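You operate a simulated robot arm through the tools that you are given. There is no shell and no other tool. Be economical: measure what you need, move in short steps, check, and stop when the job is done.

You run a simulated robot arm. Do the job below in one go: nothing can be reset, and whatever is moved stays where it is left.

TASK
Gauge bars 20 and 27 and sort them as the display says.
Fine: each goes into the tray with the same word.

The check looks at the end state, three seconds after you hand in, the way a careful person would. Anything else that was tipped, shoved, dropped, spilled or broken makes it a failure.

THE ROBOT
A 6-joint arm with a two-finger parallel gripper, fixed in place. Base frame: the origin is at the foot of the arm, x ahead of it, y to its left, z up; the work surface is at about z = 0. Readings come in mm, degrees, newtons and seconds.
With the tool pointing down near the work surface it reaches from about 140 to 580 mm from the base axis. Its first joint turns from -66.0 to 66.0 degrees. Payload 2.1 kg.
Tool frame: the origin (TCP) lies between the finger pads and is the grasp point; the fingertips stand 30 mm ahead of it; z points along the fingers, y is the line along which they close. The gripper opens to 94 mm. The fingers are 28 mm wide and 10 mm thick; the gripper's body (50 by 96 mm) begins 55 mm behind the TCP.
Orientation is that of the tool frame in the base frame, as a unit quaternion [x, y, z, w]. With the fingers straight down and closing along the base's y, the tool's x points along the base's -x, its y along +y and its z along -z.

THE INTERFACE
- The arm moves only by the tool play_rows. Its argument "plan" is a list that holds one entry, the list of rows, each a list of 6 numbers: the shift along the tool's x, y, z in mm, then the turn, a rotation vector about the tool's x, y, z in degrees. In form: [[[x, y, z, wx, wy, wz], ...]]. A call has 1 to 10 rows; each row shifts and turns the commanded pose from where the row before left it, along the tool's axes as they then stand. "hand" is the gripper command, from -1 (shut) to 1 (fully open), values between in proportion, set as the call begins (left out, the last holds). Rows are played at 5 a second. More than 50 mm and 8.6 degrees between two rows, or a gripper value outside its range, and nothing of the call is played. A pose out of reach is approached as far as the arm can. The call stops where the force on the tool passes 70 N (or 10 N more than at its start, if that is more) or the arm is blocked; 0.2 s more then pass. Each finger travels about 72 mm/s and halts on what it meets, pressing with about 23 N; the grip force reading is that of the motor and also rises with nothing between the fingers. The clock runs only during rows and for 0.2 s after the last one: add rows that do not move to give the fingers time. The reply holds the time, the measured pose of the TCP, the force on the tool along the base axes, the opening and the grip force, in the units named above and with some noise, with the torque about the TCP (base axes, N m) and any sound that the robot's microphone picked up, and new pictures: "views" is both (left out), scene, wrist or none.
- Cameras (640 x 400 px; columns grow to the right, rows downward): "scene" is fixed at [49.1, -365, 486.6]; the picture's right is [0.85, -0.52, 0.00], its down [-0.27, -0.45, -0.85] and it looks along [0.44, 0.73, -0.53] (base axes); focal length 311 px, centre (320, 200). "wrist" rides on the gripper at [76, 14, -102] in the tool frame; the picture's right is [-0.18, 0.98, 0.00], its down [-0.75, -0.14, -0.64] and it looks along [-0.63, -0.12, 0.77] (tool axes); focal length 243 px, centre (320, 200). There is no depth. A picture from a camera that has moved, and an enlarged one, comes with that camera's place and axes in the base frame and with its lens.
- inspect(camera, box): a new picture of the part [left, top, right, bottom] of that camera's present view, enlarged. No time passes.
- sign_off(): hands the job in; it is judged then, once.

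Work in short steps. Places have to be worked out from the pictures, the camera data and where the tool is seen: move nearer, look again, correct. Check each grasp and each placing, and mend what went wrong. You have 120 turns and 200 pictures in all, those below and enlarged ones among them. Open the gripper and draw the arm clear of the work before you hand the job in, unless the task says otherwise; then end with one line.

The tools are called after "Call:" as name(argument=value, ...) on one line, values as JSON. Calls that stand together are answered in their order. play_rows: Moves the arm, as the interface text tells. Its arguments: {"type":"object","properties":{"plan":{"type":"array"},"hand":{"type":"number"},"views":{"type":"string","enum":["both","scene","wrist","none"]}},"required":["plan"]} The other tools are called the same way: inspect (camera, box) takes an enlarged picture of a part of a camera's view; sign_off () hands the job in.

At the start:

```text
clock: 0.0
ee_pos: [287.0, 4.0, 313.6]
tool_rot: [-0.001, 1.0, 0.001, 0.0]
contact_force: [0.3, 0.2, -0.5]
moment: [0.03, 0.0, 0.01]
width: 94.0
grasp_force: 0.1
```

scene: 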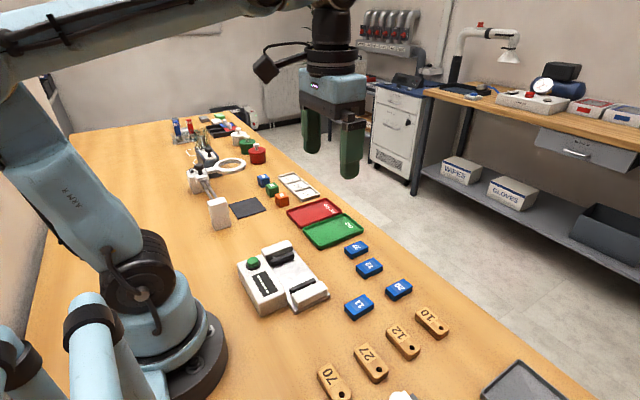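
wrist: 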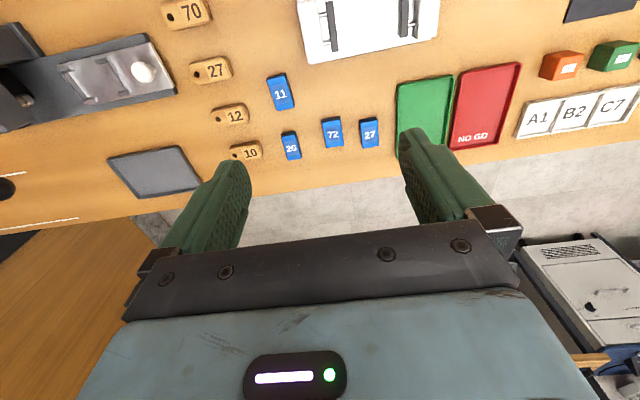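

I see blue bars, wooden tags, a gauge device and GO / NO GO trays. I look closer first.

Call:
inspect(camera="scene", box=[230, 180, 430, 330])

Call:
inspect(camera="wrist", box=[140, 0, 460, 200])

Call:
inspect(camera="scene", box=[230, 230, 340, 320])

```text
2.67 times, centred on (330, 255) of scene
camera zoom: at [49.1, -365.0, 486.6], right [0.85, -0.52, 0.0], down [-0.27, -0.45, -0.85], along [0.44, 0.73, -0.53], focal length 830 px, centre (293, 53)
```

zoom: 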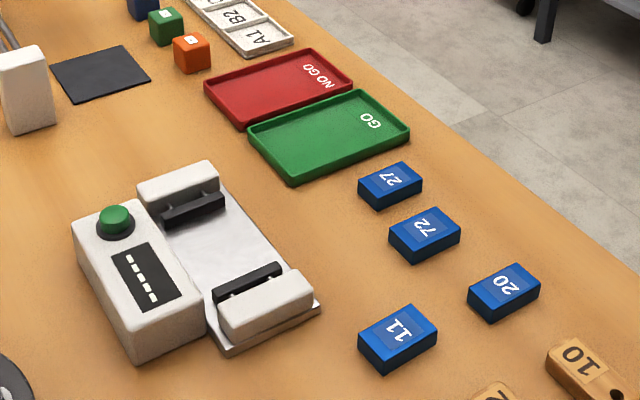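

```text
2.00 times, centred on (300, 100) of wrist
camera zoom: at [210.3, 17.3, 415.9], right [0.18, 0.98, 0.0], down [0.75, -0.14, 0.64], along [0.63, -0.12, -0.77], focal length 485 px, centre (360, 400)
```

zoom: 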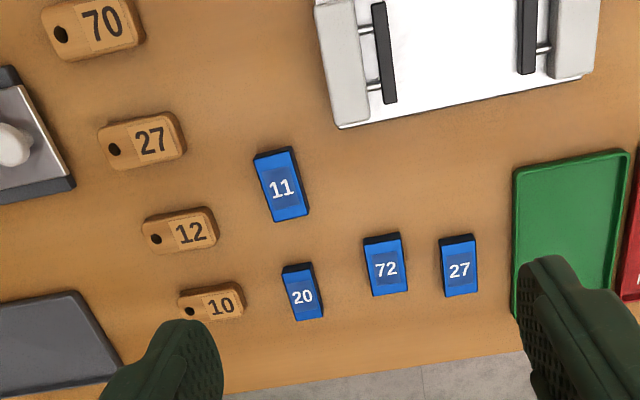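

```text
4.44 times, centred on (285, 275) of scene
camera zoom: at [49.1, -365.0, 486.6], right [0.85, -0.52, 0.0], down [-0.27, -0.45, -0.85], along [0.44, 0.73, -0.53], focal length 1382 px, centre (476, -133)
```

zoom: 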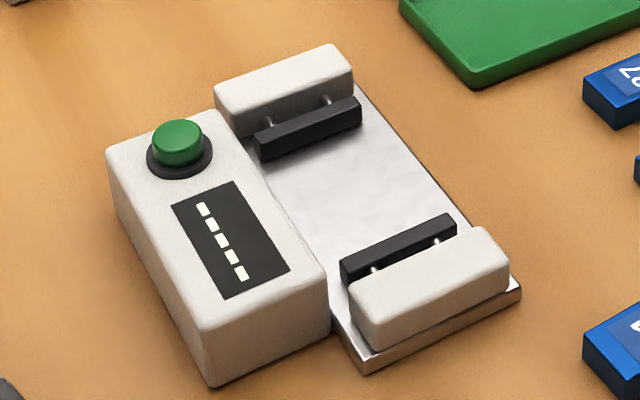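

Bars 20 and 27 are at about (406,-75) and (403,63), and the gauge plate at about (246,78). I move above the gauge to look at its jaws and panel.

Call:
play_rows(plan=[[[17, 35, 0, 0, 0, 0], [17, 35, 0, 0, 0, 0], [0, 0, 0, 0, 0, 0]]], views="wrist")

```text
clock: 0.8
ee_pos: [254.1, 73.5, 314.1]
tool_rot: [-0.001, 1.0, 0.001, 0.001]
contact_force: [0.6, -0.2, -0.1]
moment: [0.02, 0.01, 0.01]
width: 94.0
grasp_force: 0.1
camera wrist: at [177.2, 87.0, 415.8], right [0.18, 0.98, 0.0], down [0.75, -0.14, 0.64], along [0.63, -0.12, -0.77], focal length 243 px, centre (320, 200)
```

wrist: 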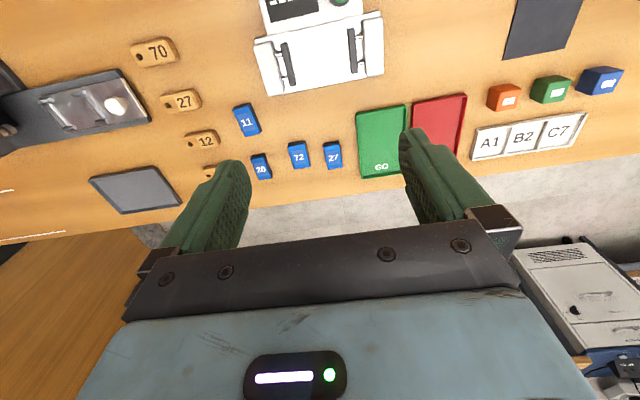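

The gauge is in view at the top; I enlarge it and the bars.

Call:
inspect(camera="wrist", box=[230, 0, 410, 112])

Call:
inspect(camera="wrist", box=[220, 90, 360, 190])

```text
3.56 times, centred on (320, 56) of wrist
camera zoom: at [177.2, 87.0, 415.8], right [0.18, 0.98, 0.0], down [0.75, -0.14, 0.64], along [0.63, -0.12, -0.77], focal length 863 px, centre (320, 712)
```

zoom: 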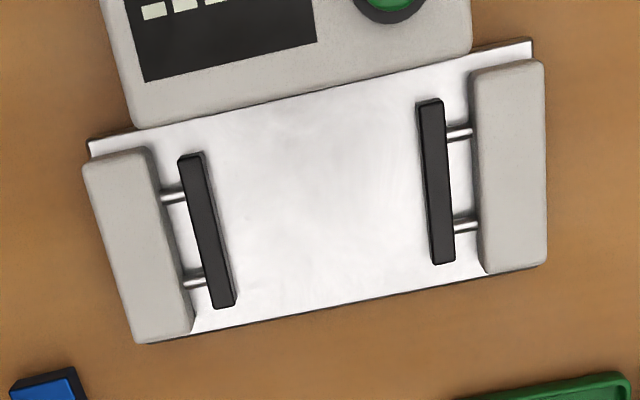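

```text
4.00 times, centred on (290, 140) of wrist
camera zoom: at [177.2, 87.0, 415.8], right [0.18, 0.98, 0.0], down [0.75, -0.14, 0.64], along [0.63, -0.12, -0.77], focal length 970 px, centre (440, 440)
```

zoom: 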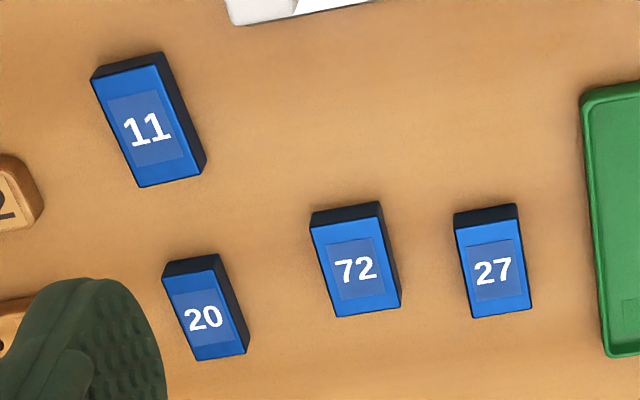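

Worked out: gauge is axis-aligned, pads at y≈33 and 115, x 217–270, centre ≈(243,74). Bar 20 is centred ≈(406.5,-70.5), about 26 wide in y; bar 27 ≈(407,69), 29 wide. So the width goes between the pads. I move above bar 20 with about 60 mm opening.

Call:
play_rows(plan=[[[-25.4, -24, 25, 0, 0, 0], [-25.4, -24, 25, 0, 0, 0], [-25.4, -24, 25, 0, 0, 0], [-25.4, -24, 25, 0, 0, 0], [-25.4, -24, 25, 0, 0, 0], [-25.4, -24, 25, 0, 0, 0], [0, 0, 30, 0, 0, 0], [0, 0, 0, 0, 0, 0]]], hand=0.28)

```text
clock: 2.6
ee_pos: [406.0, -71.6, 132.1]
tool_rot: [-0.001, 1.0, 0.0, 0.0]
contact_force: [-0.3, -0.2, 0.8]
moment: [0.01, 0.0, -0.02]
width: 60.0
grasp_force: 0.0
camera wrist: at [328.3, -58.2, 234.1], right [0.18, 0.98, 0.0], down [0.75, -0.14, 0.64], along [0.63, -0.12, -0.77], focal length 243 px, centre (320, 200)
```

scene: 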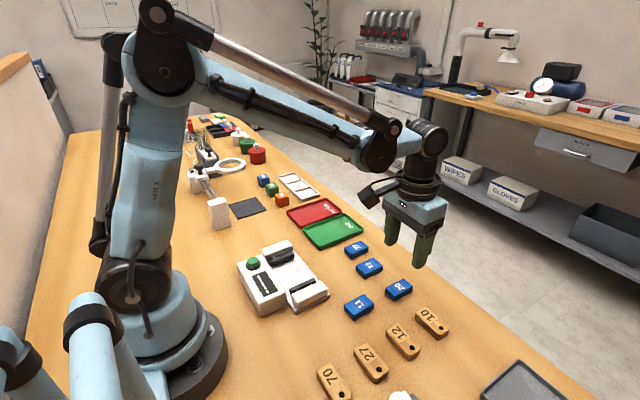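
wrist: 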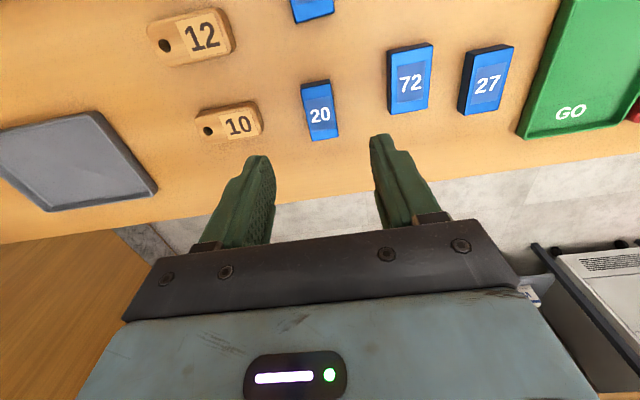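

Bar 20 reestimates at (405,-72.6), nearly beneath the tool. Descending to z≈37.

Call:
play_rows(plan=[[[1, -1, 30, 0, 0, 0], [0, 0, 30, 0, 0, 0], [0, 0, 25, 0, 0, 0], [0, 0, 11, 0, 0, 0], [0, 0, 0, 0, 0, 0]]])

```text
clock: 3.8
ee_pos: [403.8, -73.2, 36.2]
tool_rot: [-0.001, 1.0, 0.001, 0.0]
contact_force: [-0.5, -0.1, -0.1]
moment: [-0.02, -0.01, 0.02]
width: 60.3
grasp_force: 0.0
camera wrist: at [327.3, -58.8, 138.5], right [0.18, 0.98, 0.0], down [0.75, -0.14, 0.64], along [0.63, -0.12, -0.77], focal length 243 px, centre (320, 200)
```

scene: 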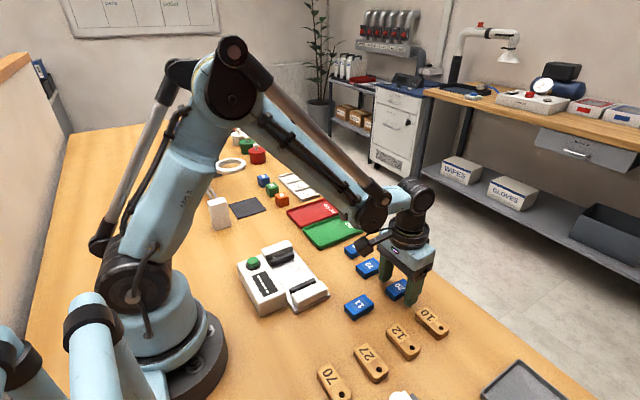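
wrist: 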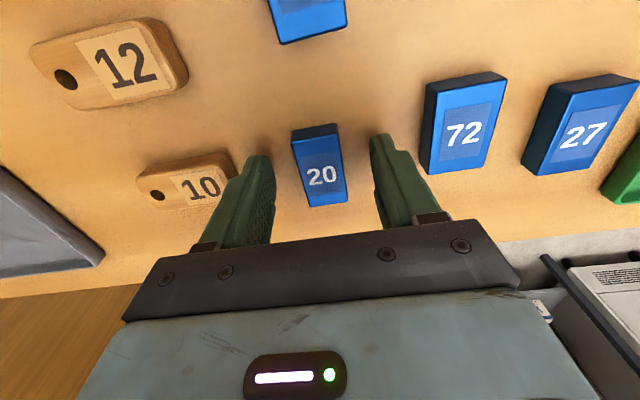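

The bar lies between the fingers, tips about 6 mm above the table. Close 3 mm lower.

Call:
play_rows(plan=[[[0, 0, 3, 0, 0, 0], [0, 0, 0, 0, 0, 0], [0, 0, 0, 0, 0, 0], [0, 0, 0, 0, 0, 0]]], hand=-1, views="wrist")

```text
clock: 4.8
ee_pos: [404.7, -73.0, 33.7]
tool_rot: [0.001, 1.0, -0.001, 0.0]
contact_force: [-1.3, -1.2, 3.8]
moment: [0.01, -0.06, 0.02]
width: 26.2
grasp_force: 23.4
camera wrist: at [327.7, -58.4, 136.6], right [0.18, 0.98, 0.0], down [0.75, -0.14, 0.64], along [0.63, -0.12, -0.77], focal length 243 px, centre (320, 200)
```

wrist: 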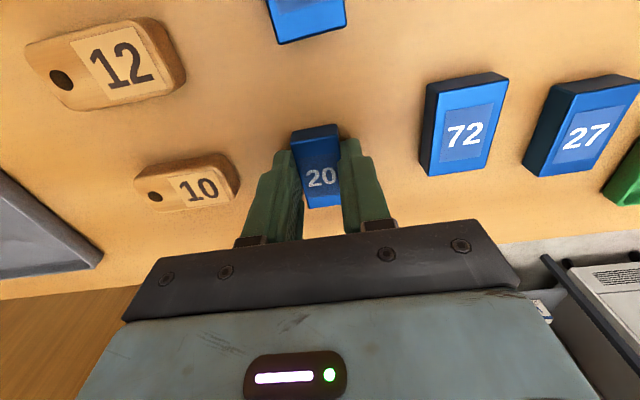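

Grasped, 26.2 mm wide. Lift and carry above the gauge.

Call:
play_rows(plan=[[[0, 0, -40, 0, 0, 0], [0, 0, -45, 0, 0, 0], [0, 0, -20, 0, 0, 0], [32.2, 29.5, 0, 0, 0, 0], [32.2, 29.5, 0, 0, 0, 0], [32.2, 29.5, 0, 0, 0, 0], [32.2, 29.5, 0, 0, 0, 0], [32.2, 29, 0, 0, 0, 0], [0, 0, 0, 0, 0, 0]]])

```text
clock: 6.8
ee_pos: [241.0, 76.6, 141.1]
tool_rot: [0.0, 1.0, 0.0, 0.0]
contact_force: [-0.2, -1.0, -0.5]
moment: [0.0, -0.01, -0.01]
width: 0.2
grasp_force: 22.6
camera wrist: at [164.0, 90.3, 242.5], right [0.18, 0.98, 0.0], down [0.75, -0.14, 0.64], along [0.63, -0.12, -0.77], focal length 243 px, centre (320, 200)
```

scene: 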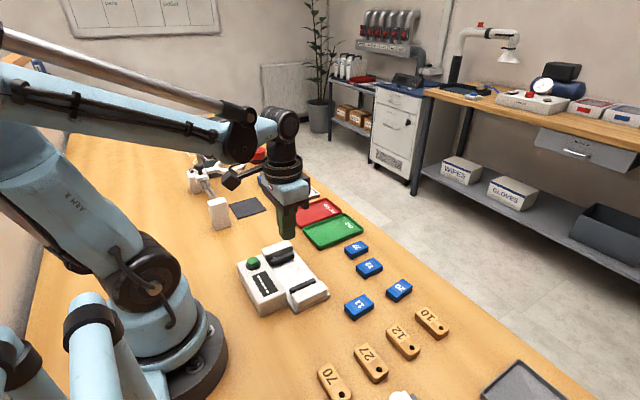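
wrist: 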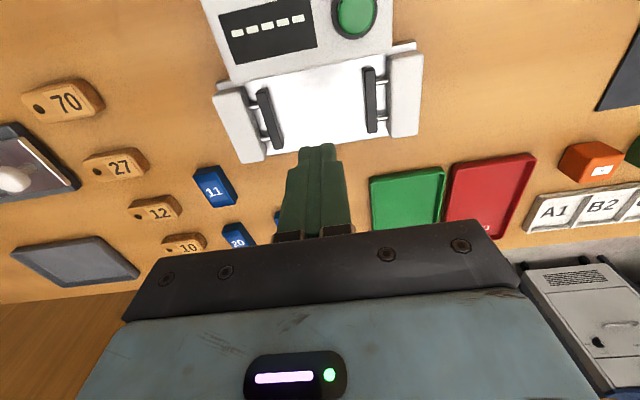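

The bar slipped out, it seems right at the start of the lift. Let me see how it lies now.

Call:
inspect(camera="scene", box=[330, 230, 450, 330])

Call:
inspect(camera="wrist", box=[180, 0, 440, 170])

```text
4.00 times, centred on (390, 280) of scene
camera zoom: at [49.1, -364.9, 486.6], right [0.85, -0.52, 0.0], down [-0.27, -0.45, -0.85], along [0.44, 0.73, -0.53], focal length 1244 px, centre (40, -120)
```

zoom: 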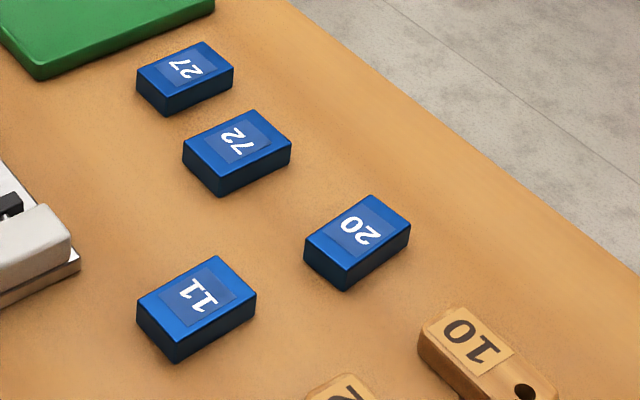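

```text
2.35 times, centred on (310, 85) of wrist
camera zoom: at [164.0, 90.3, 242.5], right [0.18, 0.98, 0.0], down [0.75, -0.14, 0.64], along [0.63, -0.12, -0.77], focal length 571 px, centre (344, 471)
```

zoom: 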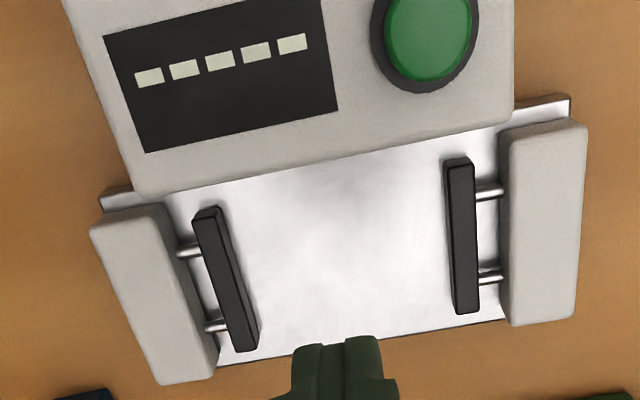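

Bar 20 stayed about in place but yawed a bit. I return above it to regrasp, and will lift more slowly.

Call:
play_rows(plan=[[[-32.4, -29.8, 0, 0, 0, 0], [-32.4, -29.8, 0, 0, 0, 0], [-32.4, -29.8, 0, 0, 0, 0], [-32.4, -29.8, 0, 0, 0, 0], [-32.4, -29.8, 0, 0, 0, 0], [0, 0, 10, 0, 0, 0], [0, 0, 0, 0, 0, 0]]], hand=0.28, views="wrist")

Call:
inspect(camera="wrist", box=[240, 50, 400, 150])

```text
clock: 8.4
ee_pos: [405.6, -71.9, 129.2]
tool_rot: [-0.001, 1.0, 0.0, -0.001]
contact_force: [-0.5, -0.6, -0.7]
moment: [-0.03, 0.0, 0.03]
width: 60.0
grasp_force: 0.1
camera wrist: at [328.9, -58.0, 231.7], right [0.18, 0.98, 0.0], down [0.75, -0.14, 0.64], along [0.63, -0.12, -0.77], focal length 243 px, centre (320, 200)
```

wrist: 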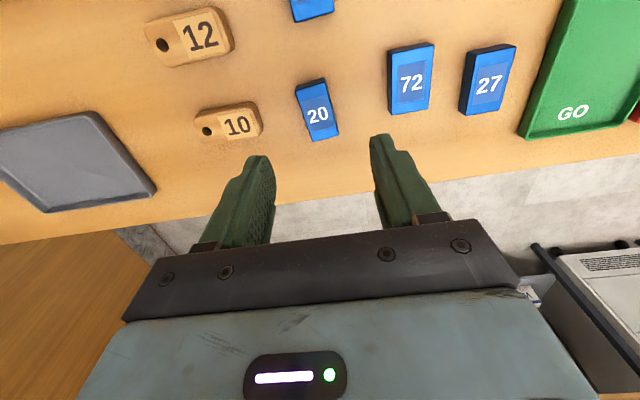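

```text
4.00 times, centred on (320, 100) of wrist
camera zoom: at [328.9, -58.0, 231.7], right [0.18, 0.98, 0.0], down [0.75, -0.14, 0.64], along [0.63, -0.12, -0.77], focal length 970 px, centre (320, 600)
```

zoom: 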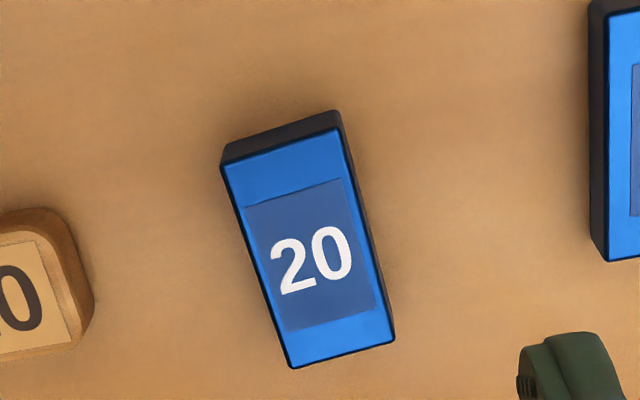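

Bar 20 now at ≈(407,-74.5), yawed ≈5.8° CCW. I turn the gripper to match and go down to z≈37.

Call:
play_rows(plan=[[[-1, -2.6, 20, 0, 0, -5.8], [0, 0, 30, 0, 0, 0], [0, 0, 30, 0, 0, 0], [0, 0, 12, 0, 0, 0], [0, 0, 0, 0, 0, 0]]], views="wrist")

Call:
inspect(camera="wrist", box=[230, 100, 430, 225])

```text
clock: 9.6
ee_pos: [406.7, -73.9, 36.6]
tool_rot: [-0.051, 0.999, 0.0, 0.0]
contact_force: [-0.1, -0.1, 0.0]
moment: [-0.02, -0.02, 0.0]
width: 60.7
grasp_force: 0.0
camera wrist: at [328.5, -67.7, 139.3], right [0.08, 1.0, 0.0], down [0.76, -0.06, 0.64], along [0.64, -0.05, -0.77], focal length 243 px, centre (320, 200)
```

wrist: 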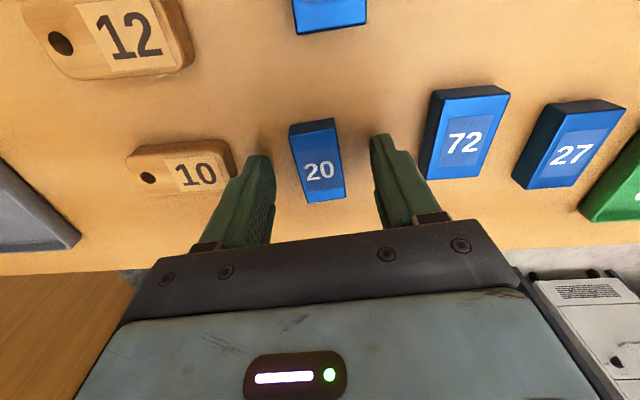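

```text
3.20 times, centred on (330, 162) of wrist
camera zoom: at [328.5, -67.7, 139.3], right [0.08, 1.0, 0.0], down [0.76, -0.06, 0.64], along [0.64, -0.05, -0.77], focal length 776 px, centre (288, 320)
```

zoom: 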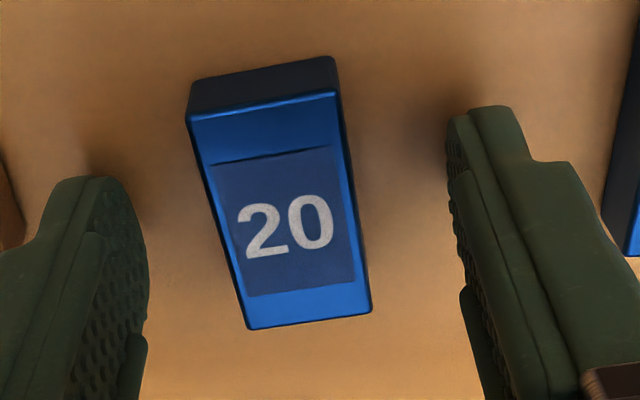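

Centred and aligned. Lower to z≈32 and close, with settle time; then test lift slowly.

Call:
play_rows(plan=[[[0, 0, 2.5, 0, 0, 0], [0, 0, 2.2, 0, 0, 0], [0, 0, 0, 0, 0, 0]]], views="none")

Call:
play_rows(plan=[[[0, 0, 0, 0, 0, 0], [0, 0, 0, 0, 0, 0], [0, 0, 0, 0, 0, 0], [0, 0, 0, 0, 0, 0], [0, 0, 0, 0, 0, 0]]], hand=-1, views="none")

Call:
play_rows(plan=[[[0, 0, -2, 0, 0, 0], [0, 0, -3, 0, 0, 0], [0, 0, -4, 0, 0, 0], [0, 0, -5, 0, 0, 0], [0, 0, -6, 0, 0, 0], [0, 0, 0, 0, 0, 0]]])

```text
clock: 10.4
ee_pos: [406.6, -75.2, 32.7]
tool_rot: [-0.051, 0.999, 0.0, 0.0]
contact_force: [0.1, 0.0, -1.1]
moment: [0.03, -0.02, -0.01]
width: 60.2
grasp_force: 0.0
```

```text
clock: 11.6
ee_pos: [405.8, -75.1, 32.1]
tool_rot: [-0.051, 0.999, 0.0, 0.0]
contact_force: [-0.8, -0.3, 0.3]
moment: [-0.02, -0.01, 0.02]
width: 26.0
grasp_force: 22.8
```

```text
clock: 13.0
ee_pos: [406.2, -75.5, 52.1]
tool_rot: [-0.052, 0.999, -0.001, 0.0]
contact_force: [0.1, 0.1, 0.0]
moment: [-0.01, 0.01, 0.0]
width: 26.2
grasp_force: 22.7
camera wrist: at [328.8, -69.3, 155.0], right [0.08, 1.0, 0.0], down [0.76, -0.06, 0.64], along [0.64, -0.05, -0.77], focal length 243 px, centre (320, 200)
```

scene: 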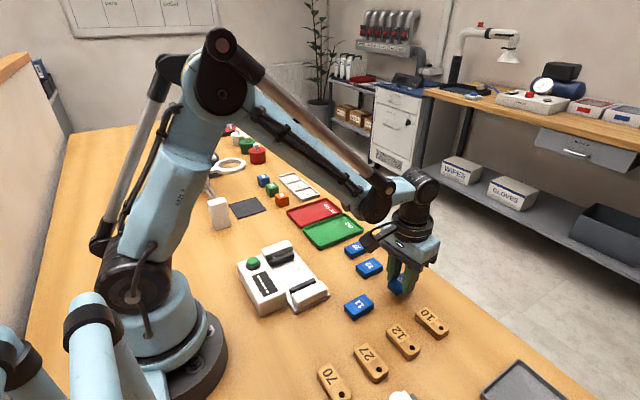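
wrist: 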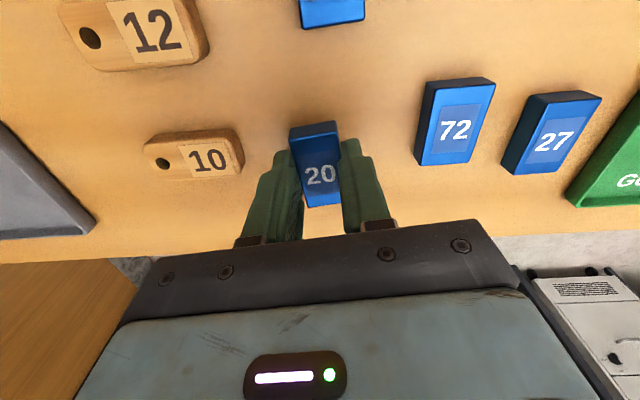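

The bar is held at 26.2 mm. Lift gently and square the tool up.

Call:
play_rows(plan=[[[0, 0, -6, 0, 0, 0], [0, 0, -8, 0, 0, 2], [0, 0, -10, 0, 0, 2], [0, 0, -10, 0, 0, 1.9], [0, 0, -10, 0, 0, 0], [0, 0, -8, 0, 0, 0], [0, 0, -4, 0, 0, 0], [0, 0, 0, 0, 0, 0]]], views="none")

Call:
play_rows(plan=[[[5, 5, 0, 0, 0, 0], [10, 10, 0, 0, 0, 0], [13, 12, 0, 0, 0, 0], [13, 12, 0, 0, 0, 0], [13, 12, 0, 0, 0, 0], [13, 12, 0, 0, 0, 0], [13, 12, 0, 0, 0, 0], [10, 10, 0, 0, 0, 0], [5, 5, 0, 0, 0, 0], [0, 0, 0, 0, 0, 0]]], views="wrist")

```text
clock: 14.8
ee_pos: [406.0, -76.5, 109.1]
tool_rot: [0.001, 1.0, -0.001, 0.001]
contact_force: [-0.2, -0.6, -1.0]
moment: [0.0, 0.05, -0.03]
width: 26.0
grasp_force: 22.9
```

```text
clock: 17.0
ee_pos: [312.5, 12.7, 106.9]
tool_rot: [0.0, 1.0, 0.0, 0.0]
contact_force: [0.6, 0.6, -0.4]
moment: [-0.01, 0.01, 0.0]
width: 26.0
grasp_force: 23.1
camera wrist: at [235.7, 28.0, 210.6], right [0.18, 0.98, 0.0], down [0.75, -0.14, 0.64], along [0.63, -0.12, -0.77], focal length 243 px, centre (320, 200)
```

wrist: 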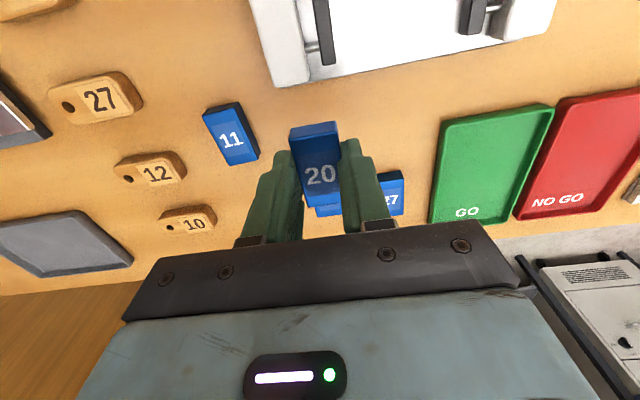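

Still held. Continue to the gauge centre at ≈(243,75).

Call:
play_rows(plan=[[[5, 5, 0, 0, 0, 0], [10, 9, 0, 0, 0, 0], [13, 11, 0, 0, 0, 0], [13, 12, 0, 0, 0, 0], [13, 11, 0, 0, 0, 0], [10, 9, 0, 0, 0, 0], [5, 5, 0, 0, 0, 0], [0, 0, 0, 0, 0, 0]]])

```text
clock: 18.8
ee_pos: [241.4, 76.2, 108.6]
tool_rot: [-0.001, 1.0, 0.001, 0.0]
contact_force: [-0.5, 0.2, -0.1]
moment: [0.03, -0.01, 0.0]
width: 26.0
grasp_force: 23.1
camera wrist: at [165.5, 90.3, 211.3], right [0.18, 0.98, 0.0], down [0.75, -0.14, 0.64], along [0.63, -0.12, -0.77], focal length 243 px, centre (320, 200)
```

scene: 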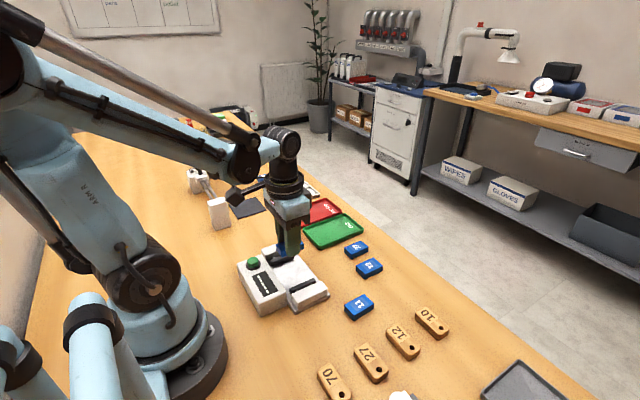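
wrist: 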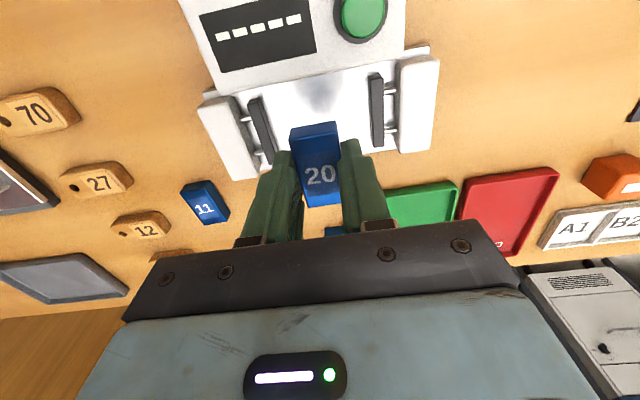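

Aligned with the gap. Descend to z≈55.

Call:
play_rows(plan=[[[-1, -1, 8, 0, 0, 0], [0, 0, 15, 0, 0, 0], [0, 0, 15, 0, 0, 0], [0, 0, 10, 0, 0, 0], [0, 0, 6, 0, 0, 0], [0, 0, 0, 0, 0, 0]]])

Call:
inspect(camera="scene", box=[230, 200, 350, 320])

```text
clock: 20.2
ee_pos: [243.3, 73.8, 53.5]
tool_rot: [0.001, 1.0, -0.001, 0.0]
contact_force: [0.0, 0.3, -0.6]
moment: [0.01, 0.0, 0.02]
width: 26.0
grasp_force: 22.9
camera wrist: at [166.7, 88.4, 156.4], right [0.18, 0.98, 0.0], down [0.75, -0.14, 0.64], along [0.63, -0.12, -0.77], focal length 243 px, centre (320, 200)
```

scene: 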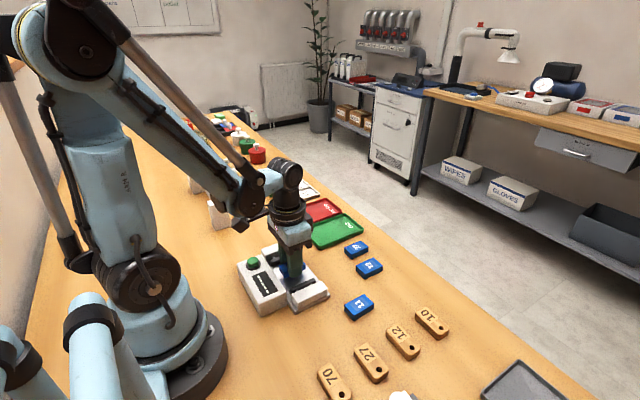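
wrist: 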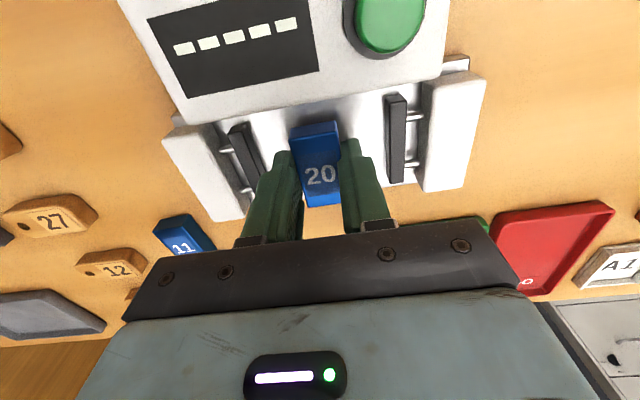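

```text
3.33 times, centred on (290, 260) of scene
camera zoom: at [49.1, -365.0, 486.6], right [0.85, -0.52, 0.0], down [-0.27, -0.45, -0.85], along [0.44, 0.73, -0.53], focal length 1037 px, centre (420, 0)
```

zoom: 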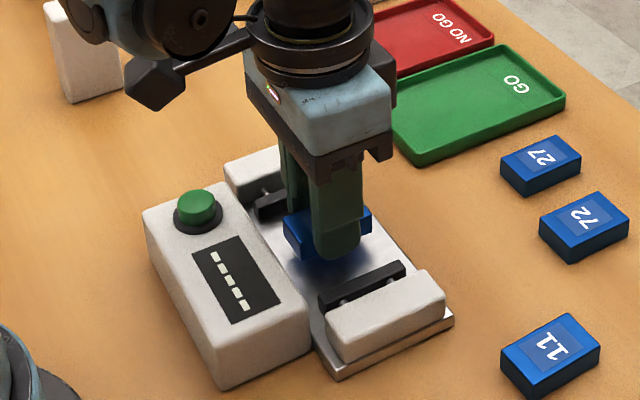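

Good alignment. Lower in small steps to find the plate.

Call:
play_rows(plan=[[[0, 0, 3, 0, 0, 0], [0, 0, 3, 0, 0, 0], [0, 0, 2, 0, 0, 0], [0, 0, 0, 0, 0, 0]]], views="none")

Call:
play_rows(plan=[[[0, 0, 1, 0, 0, 0], [0, 0, 1, 0, 0, 0], [0, 0, 0, 0, 0, 0]]], views="wrist")

```text
clock: 21.2
ee_pos: [242.5, 73.9, 47.0]
tool_rot: [0.001, 1.0, 0.0, 0.0]
contact_force: [-0.4, 0.0, -0.5]
moment: [0.02, -0.03, 0.03]
width: 26.0
grasp_force: 22.9
```

```text
clock: 22.0
ee_pos: [243.1, 74.3, 45.1]
tool_rot: [0.001, 1.0, 0.0, 0.0]
contact_force: [-0.2, 0.2, -0.8]
moment: [-0.01, -0.01, 0.04]
width: 26.0
grasp_force: 23.4
camera wrist: at [166.7, 89.1, 147.4], right [0.18, 0.98, 0.0], down [0.75, -0.14, 0.64], along [0.63, -0.12, -0.77], focal length 243 px, centre (320, 200)
```

wrist: 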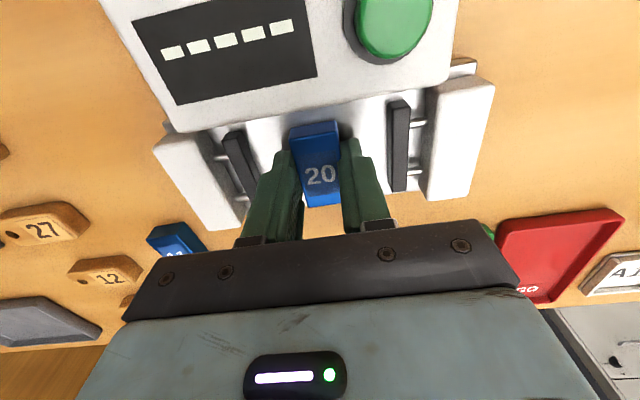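

No contact yet; continue down in 1 mm steps.

Call:
play_rows(plan=[[[0, 0, 1, 0, 0, 0], [0, 0, 1, 0, 0, 0], [0, 0, 0, 0, 0, 0]]], views="none")

Call:
play_rows(plan=[[[0, 0, 1, 0, 0, 0], [0, 0, 0.5, 0, 0, 0], [0, 0, 0, 0, 0, 0]]], views="none")

```text
clock: 22.8
ee_pos: [244.2, 76.3, 43.1]
tool_rot: [0.0, 1.0, 0.001, 0.001]
contact_force: [0.3, -0.1, -0.2]
moment: [0.0, 0.03, 0.0]
width: 26.0
grasp_force: 23.0
```

```text
clock: 23.6
ee_pos: [243.1, 75.7, 40.6]
tool_rot: [0.0, 1.0, 0.001, 0.002]
contact_force: [-2.2, 6.7, 20.6]
moment: [0.17, 0.12, 0.02]
width: 26.1
grasp_force: 23.0
```

Contact at z≈41. Ease off slightly, then release to 46 mm opening.

Call:
play_rows(plan=[[[0, 0, -0.8, 0, 0, 0], [0, 0, 0, 0, 0, 0]]], views="none")

Call:
play_rows(plan=[[[0, 0, 0, 0, 0, 0], [0, 0, 0, 0, 0, 0], [0, 0, 0, 0, 0, 0]]], hand=-0.02, views="none")

Call:
play_rows(plan=[[[0, 0, -5, 0, 0, 0], [0, 0, -15, 0, 0, 0], [0, 0, -30, 0, 0, 0], [0, 0, -40, 0, 0, 0], [0, 0, 0, 0, 0, 0]]])

Call:
inspect(camera="wrist", box=[180, 0, 440, 170])

```text
clock: 24.2
ee_pos: [243.3, 75.2, 42.8]
tool_rot: [0.001, 1.0, 0.001, 0.001]
contact_force: [0.1, -0.3, -0.3]
moment: [-0.01, 0.01, 0.0]
width: 26.3
grasp_force: 23.4
```

```text
clock: 25.0
ee_pos: [241.7, 74.9, 42.8]
tool_rot: [0.0, 1.0, 0.0, 0.0]
contact_force: [-0.4, -0.3, 0.1]
moment: [0.02, 0.0, 0.01]
width: 46.0
grasp_force: 0.1
```

```text
clock: 26.2
ee_pos: [242.6, 76.3, 134.0]
tool_rot: [0.0, 1.0, -0.001, -0.001]
contact_force: [0.2, 0.5, -0.6]
moment: [-0.02, -0.02, 0.0]
width: 46.1
grasp_force: 0.0
camera wrist: at [166.9, 89.6, 235.9], right [0.18, 0.98, 0.0], down [0.75, -0.14, 0.64], along [0.63, -0.12, -0.77], focal length 243 px, centre (320, 200)
```

scene: 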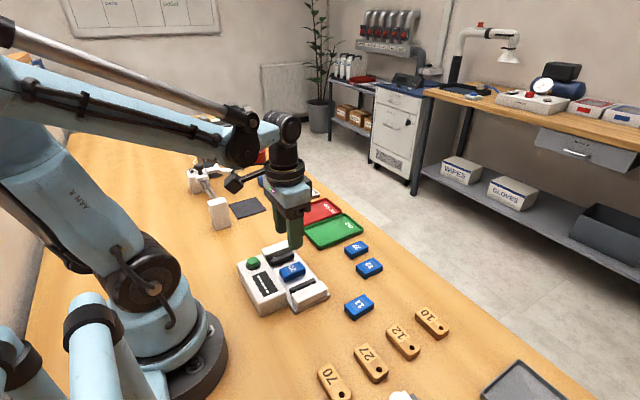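
wrist: 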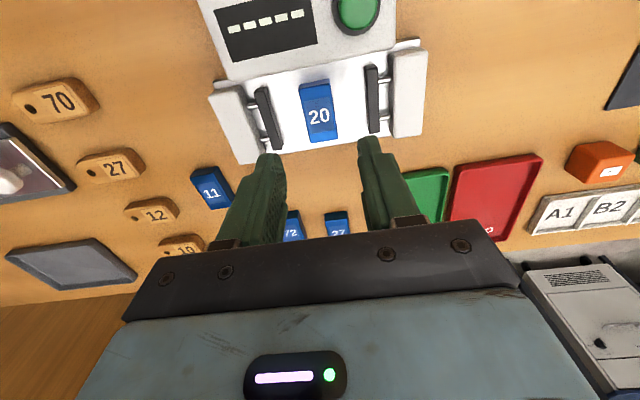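

```text
2.35 times, centred on (310, 85) of wrist
camera zoom: at [166.9, 89.6, 235.9], right [0.18, 0.98, 0.0], down [0.75, -0.14, 0.64], along [0.63, -0.12, -0.77], focal length 571 px, centre (344, 471)
```

zoom: 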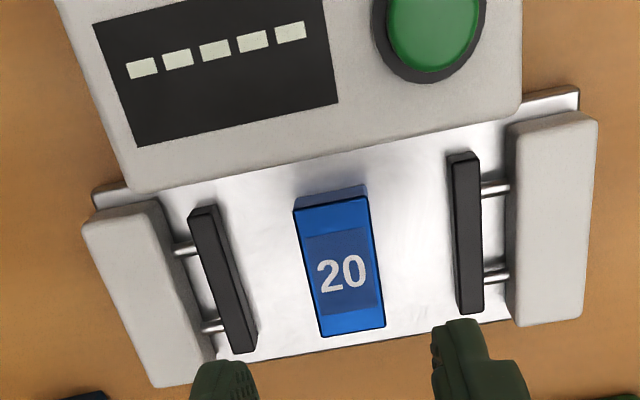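

Bar 20 sits centrally between the pads. Button estimated at (178,109.5), top z≈49. Close the fingers and move above it.

Call:
play_rows(plan=[[[22, 11, 0, 0, 0, 0], [22, 11, 0, 0, 0, 0], [21, 11, 0, 0, 0, 0], [0, 0, 15, 0, 0, 0], [0, 0, 15, 0, 0, 0], [0, 0, 0, 0, 0, 0]]], hand=-1)

Call:
inspect(camera="scene", box=[220, 210, 340, 320])

```text
clock: 27.6
ee_pos: [179.4, 109.0, 100.6]
tool_rot: [0.0, 1.0, 0.001, 0.0]
contact_force: [1.3, -0.1, -0.8]
moment: [-0.02, -0.02, 0.0]
width: 0.2
grasp_force: 23.4
camera wrist: at [102.2, 122.5, 202.6], right [0.18, 0.98, 0.0], down [0.75, -0.14, 0.64], along [0.63, -0.12, -0.77], focal length 243 px, centre (320, 200)
```

scene: 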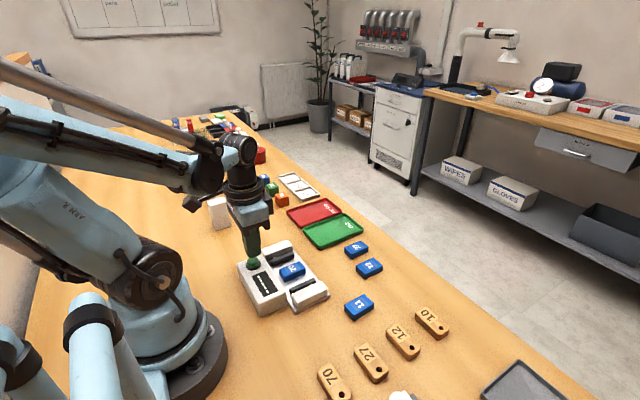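
wrist: 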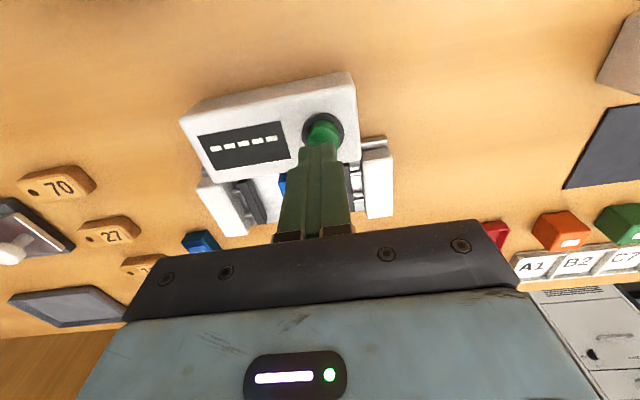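

```text
3.64 times, centred on (280, 265) of scene
camera zoom: at [49.1, -365.0, 486.6], right [0.85, -0.52, 0.0], down [-0.27, -0.45, -0.85], along [0.44, 0.73, -0.53], focal length 1131 px, centre (466, -36)
```

zoom: 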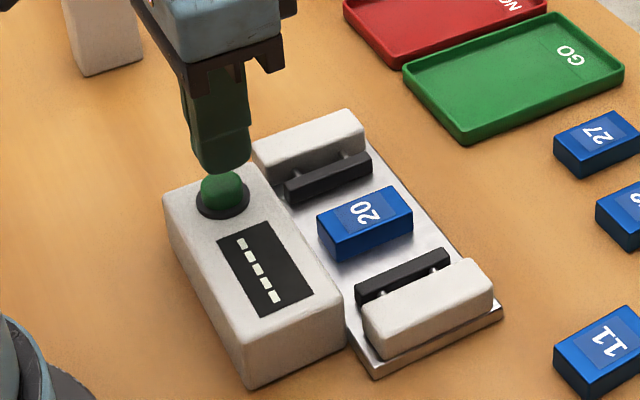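

Above the button. Lower in small steps watching force.

Call:
play_rows(plan=[[[0, 0, 5, 0, 0, 0], [0, 0, 4, 0, 0, 0], [0, 0, 3, 0, 0, 0], [0, 0, 2, 0, 0, 0], [0, 0, 0, 0, 0, 0]]], views="none")

Call:
play_rows(plan=[[[0, 0, 2, 0, 0, 0], [0, 0, 2, 0, 0, 0], [0, 0, 0, 0, 0, 0]]], views="none")

```text
clock: 28.8
ee_pos: [179.3, 108.0, 85.7]
tool_rot: [0.001, 1.0, 0.0, 0.0]
contact_force: [-0.1, 0.2, 0.1]
moment: [-0.01, 0.0, -0.01]
width: 0.0
grasp_force: 22.8
```

```text
clock: 29.6
ee_pos: [177.6, 108.1, 84.1]
tool_rot: [0.0, 1.0, -0.001, 0.0]
contact_force: [0.1, -0.9, 0.4]
moment: [0.01, -0.01, 0.01]
width: 0.1
grasp_force: 22.7
```

Tip at z≈54, no contact yet; go on.

Call:
play_rows(plan=[[[0, 0, 1.5, 0, 0, 0], [0, 0, 1.5, 0, 0, 0], [0, 0, 0, 0, 0, 0]]], views="none")

Call:
play_rows(plan=[[[0, 0, 1.5, 0, 0, 0], [0, 0, 1.5, 0, 0, 0], [0, 0, 0, 0, 0, 0]]], views="scene")

```text
clock: 30.4
ee_pos: [178.5, 108.3, 80.4]
tool_rot: [0.0, 1.0, 0.001, 0.001]
contact_force: [-0.6, -0.1, 1.4]
moment: [0.09, 0.05, -0.02]
width: 0.0
grasp_force: 23.3
heard: click
```

```text
clock: 31.2
ee_pos: [178.1, 108.1, 77.7]
tool_rot: [0.0, 1.0, 0.0, 0.001]
contact_force: [1.7, -1.6, 5.8]
moment: [-0.08, -0.04, 0.02]
width: 0.0
grasp_force: 23.2
```

scene: 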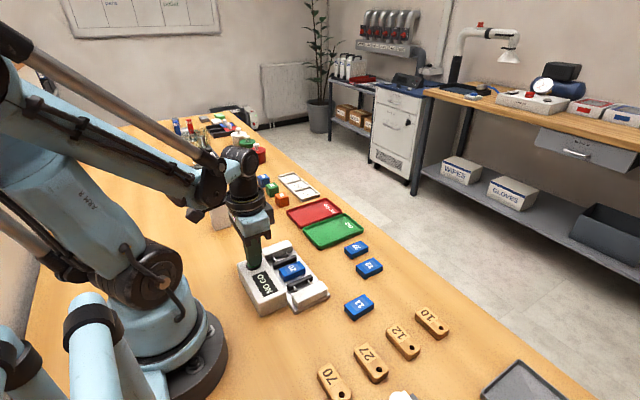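

A click and the display changed. Lift and read it.

Call:
play_rows(plan=[[[0, 0, -10, 0, 0, 0], [0, 0, -20, 0, 0, 0], [0, 0, -20, 0, 0, 0], [0, 0, 0, 0, 0, 0]]], views="none")

Call:
inspect(camera="scene", box=[220, 210, 340, 320])

```text
clock: 32.2
ee_pos: [179.3, 108.3, 127.0]
tool_rot: [0.0, 1.0, 0.0, 0.001]
contact_force: [-0.3, 0.2, -0.1]
moment: [0.02, 0.0, -0.05]
width: 0.1
grasp_force: 22.4
```

```text
3.64 times, centred on (280, 265) of scene
camera zoom: at [49.1, -365.0, 486.6], right [0.85, -0.52, 0.0], down [-0.27, -0.45, -0.85], along [0.44, 0.73, -0.53], focal length 1131 px, centre (466, -36)
```

zoom: 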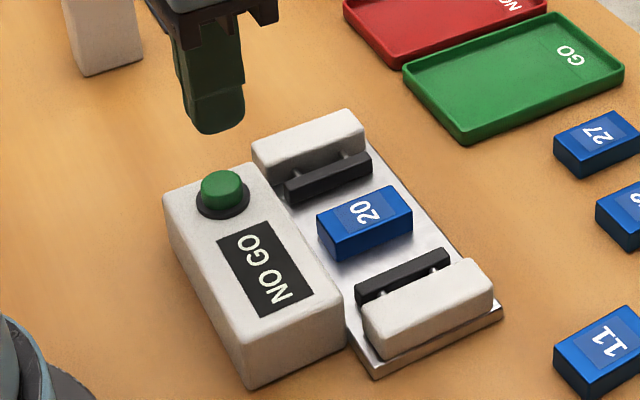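

The display says NO GO for bar 20. Move back over bar 20 with 46 mm opening.

Call:
play_rows(plan=[[[-21, -11, 0, 0, 0, 0], [-21, -11, 0, 0, 0, 0], [-21, -11, 0, 0, 0, 0], [0, 0, 30, 0, 0, 0], [0, 0, 20, 0, 0, 0], [0, 0, 0, 0, 0, 0]]], hand=-0.02, views="wrist")

Call:
inspect(camera="wrist", box=[180, 0, 460, 200])

```text
clock: 33.6
ee_pos: [240.0, 75.3, 76.9]
tool_rot: [0.0, 1.0, 0.0, 0.0]
contact_force: [-0.5, 0.6, 0.2]
moment: [0.02, -0.02, 0.0]
width: 46.1
grasp_force: 0.0
camera wrist: at [163.5, 89.3, 179.7], right [0.18, 0.98, 0.0], down [0.75, -0.14, 0.64], along [0.63, -0.12, -0.77], focal length 243 px, centre (320, 200)
```

wrist: 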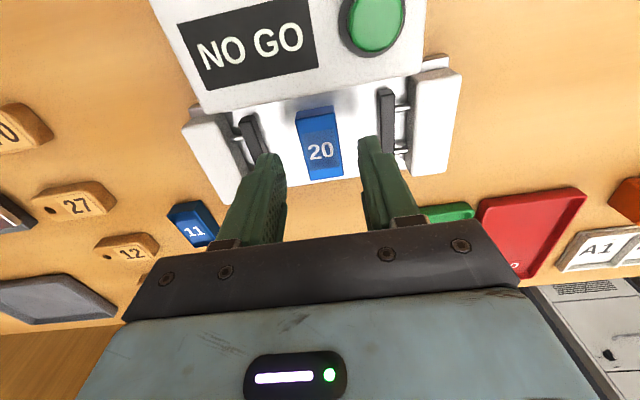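

```text
2.00 times, centred on (320, 100) of wrist
camera zoom: at [163.5, 89.3, 179.7], right [0.18, 0.98, 0.0], down [0.75, -0.14, 0.64], along [0.63, -0.12, -0.77], focal length 485 px, centre (320, 400)
```

zoom: 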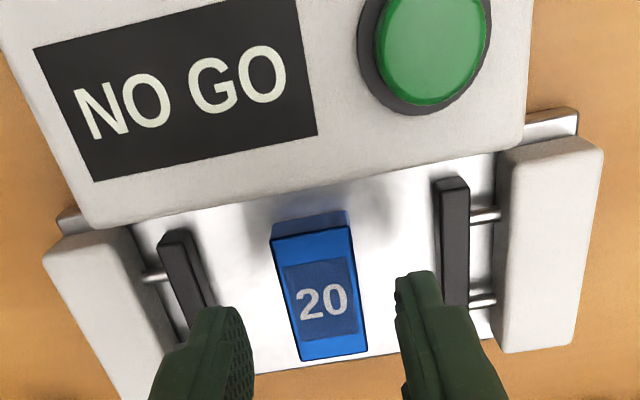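

Good: descend to z≈42 and grip, then lift gently.

Call:
play_rows(plan=[[[-2.5, 0, 12, 0, 0, 0], [0, 0, 12, 0, 0, 0], [0, 0, 7, 0, 0, 0], [0, 0, 3.5, 0, 0, 0], [0, 0, 0, 0, 0, 0]]], views="none")

Call:
play_rows(plan=[[[0, 0, 0, 0, 0, 0], [0, 0, 0, 0, 0, 0], [0, 0, 0, 0, 0, 0], [0, 0, 0, 0, 0, 0]]], hand=-1, views="none")

Call:
play_rows(plan=[[[0, 0, -2, 0, 0, 0], [0, 0, -4, 0, 0, 0], [0, 0, -7, 0, 0, 0], [0, 0, -10, 0, 0, 0], [0, 0, -10, 0, 0, 0], [0, 0, -10, 0, 0, 0], [0, 0, -10, 0, 0, 0], [0, 0, -7, 0, 0, 0], [0, 0, 0, 0, 0, 0]]], views="wrist")

```text
clock: 34.8
ee_pos: [243.8, 75.0, 44.1]
tool_rot: [0.0, 1.0, 0.0, 0.0]
contact_force: [-0.1, 0.3, -1.0]
moment: [-0.01, -0.01, -0.02]
width: 46.2
grasp_force: 0.1
```

```text
clock: 35.8
ee_pos: [243.8, 75.8, 43.1]
tool_rot: [0.0, 1.0, 0.0, -0.001]
contact_force: [-0.2, -0.6, 0.0]
moment: [0.0, 0.01, -0.01]
width: 26.1
grasp_force: 23.0
```

```text
clock: 37.8
ee_pos: [243.3, 75.3, 103.4]
tool_rot: [-0.001, 1.0, 0.0, -0.001]
contact_force: [-0.1, 0.5, -0.6]
moment: [-0.01, -0.02, -0.02]
width: 26.1
grasp_force: 23.3
camera wrist: at [168.0, 89.1, 205.6], right [0.18, 0.98, 0.0], down [0.75, -0.14, 0.64], along [0.63, -0.12, -0.77], focal length 243 px, centre (320, 200)
```

wrist: 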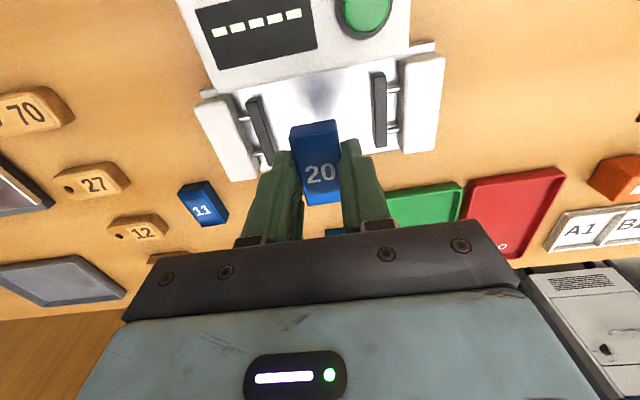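

Held. Trays estimated: GO centre ≈(398,158), NO GO ≈(401,254). Carry bar 20 towards the NO GO tray.

Call:
play_rows(plan=[[[-5, 6, 0, 0, 0, 0], [-10, 11, 0, 0, 0, 0], [-13, 15, 0, 0, 0, 0], [-13, 15, 0, 0, 0, 0], [-13, 15, 0, 0, 0, 0], [-13, 15, 0, 0, 0, 0], [-13, 15, 0, 0, 0, 0], [-10, 11, 0, 0, 0, 0], [-5, 6, 0, 0, 0, 0], [0, 0, 0, 0, 0, 0]]], views="none")

Call:
play_rows(plan=[[[-5, 6, 0, 0, 0, 0], [-10, 10, 0, 0, 0, 0], [-13, 14, 0, 0, 0, 0], [-13, 14, 0, 0, 0, 0], [-10, 12, 0, 0, 0, 0], [-7, 8, 0, 0, 0, 0], [-4, 4, 0, 0, 0, 0], [0, 0, 0, 0, 0, 0]]])

```text
clock: 40.0
ee_pos: [339.0, 184.9, 102.9]
tool_rot: [0.001, 1.0, 0.0, 0.0]
contact_force: [-0.1, -0.1, -0.8]
moment: [-0.03, -0.02, -0.01]
width: 26.2
grasp_force: 22.8
```

```text
clock: 41.8
ee_pos: [400.9, 252.8, 103.1]
tool_rot: [0.002, 1.0, 0.001, 0.0]
contact_force: [-0.1, -0.8, -0.8]
moment: [0.0, 0.06, 0.0]
width: 25.9
grasp_force: 23.5
camera wrist: at [324.8, 266.4, 205.6], right [0.18, 0.98, 0.0], down [0.75, -0.14, 0.64], along [0.63, -0.12, -0.77], focal length 243 px, centre (320, 200)
```

scene: 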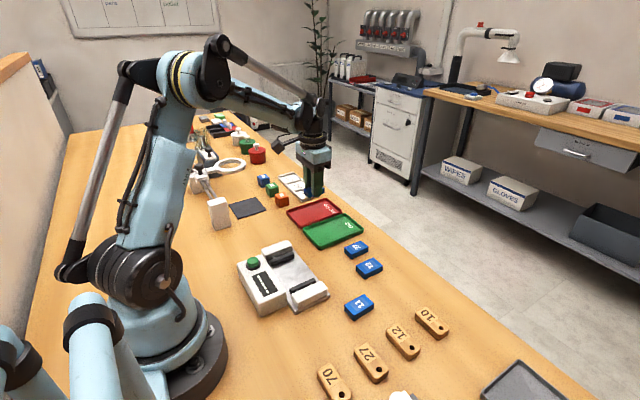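
wrist: 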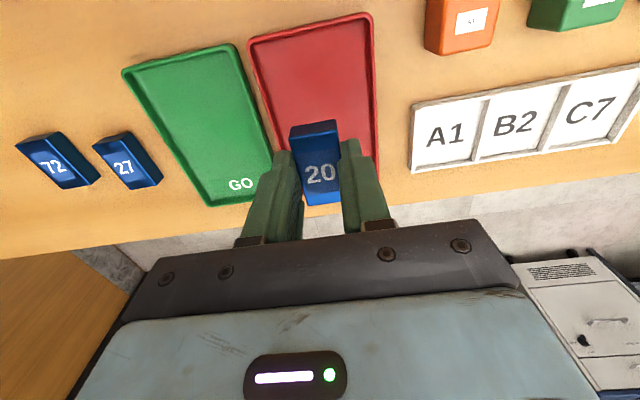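

Tray spans y≈213–297, x≈339–460; bar is nearly centred. Lower in.

Call:
play_rows(plan=[[[0, 2, 10, 0, 0, 0], [0, 0, 15, 0, 0, 0], [0, 0, 15, 0, 0, 0], [0, 0, 12, 0, 0, 0], [0, 0, 7, 0, 0, 0], [0, 0, 3, 0, 0, 0], [0, 0, 0, 0, 0, 0]]], views="none")

Call:
play_rows(plan=[[[0, 0, 1, 0, 0, 0], [0, 0, 1, 0, 0, 0], [0, 0, 0, 0, 0, 0]]], views="none")

```text
clock: 43.4
ee_pos: [401.7, 255.3, 40.9]
tool_rot: [0.0, 1.0, 0.0, 0.0]
contact_force: [0.8, -0.1, -1.1]
moment: [0.0, -0.03, 0.02]
width: 26.1
grasp_force: 22.7
```

```text
clock: 44.2
ee_pos: [400.1, 253.0, 38.7]
tool_rot: [0.001, 1.0, -0.001, 0.0]
contact_force: [-0.7, 0.3, -0.5]
moment: [-0.01, 0.01, 0.01]
width: 26.0
grasp_force: 22.9
```

Call:
play_rows(plan=[[[0, 0, 1, 0, 0, 0], [0, 0, 1, 0, 0, 0], [0, 0, 0, 0, 0, 0]]], views="none")

Call:
play_rows(plan=[[[0, 0, 0.8, 0, 0, 0], [0, 0, 0, 0, 0, 0]]], views="none")

```text
clock: 45.0
ee_pos: [402.0, 254.9, 37.3]
tool_rot: [0.001, 1.0, 0.0, -0.001]
contact_force: [0.2, -0.9, 2.5]
moment: [-0.02, -0.02, -0.01]
width: 25.9
grasp_force: 23.2
```

```text
clock: 45.6
ee_pos: [400.9, 253.0, 37.4]
tool_rot: [0.0, 1.0, 0.001, 0.0]
contact_force: [-3.8, 0.2, 22.5]
moment: [-0.04, 0.06, 0.0]
width: 26.3
grasp_force: 23.3
```

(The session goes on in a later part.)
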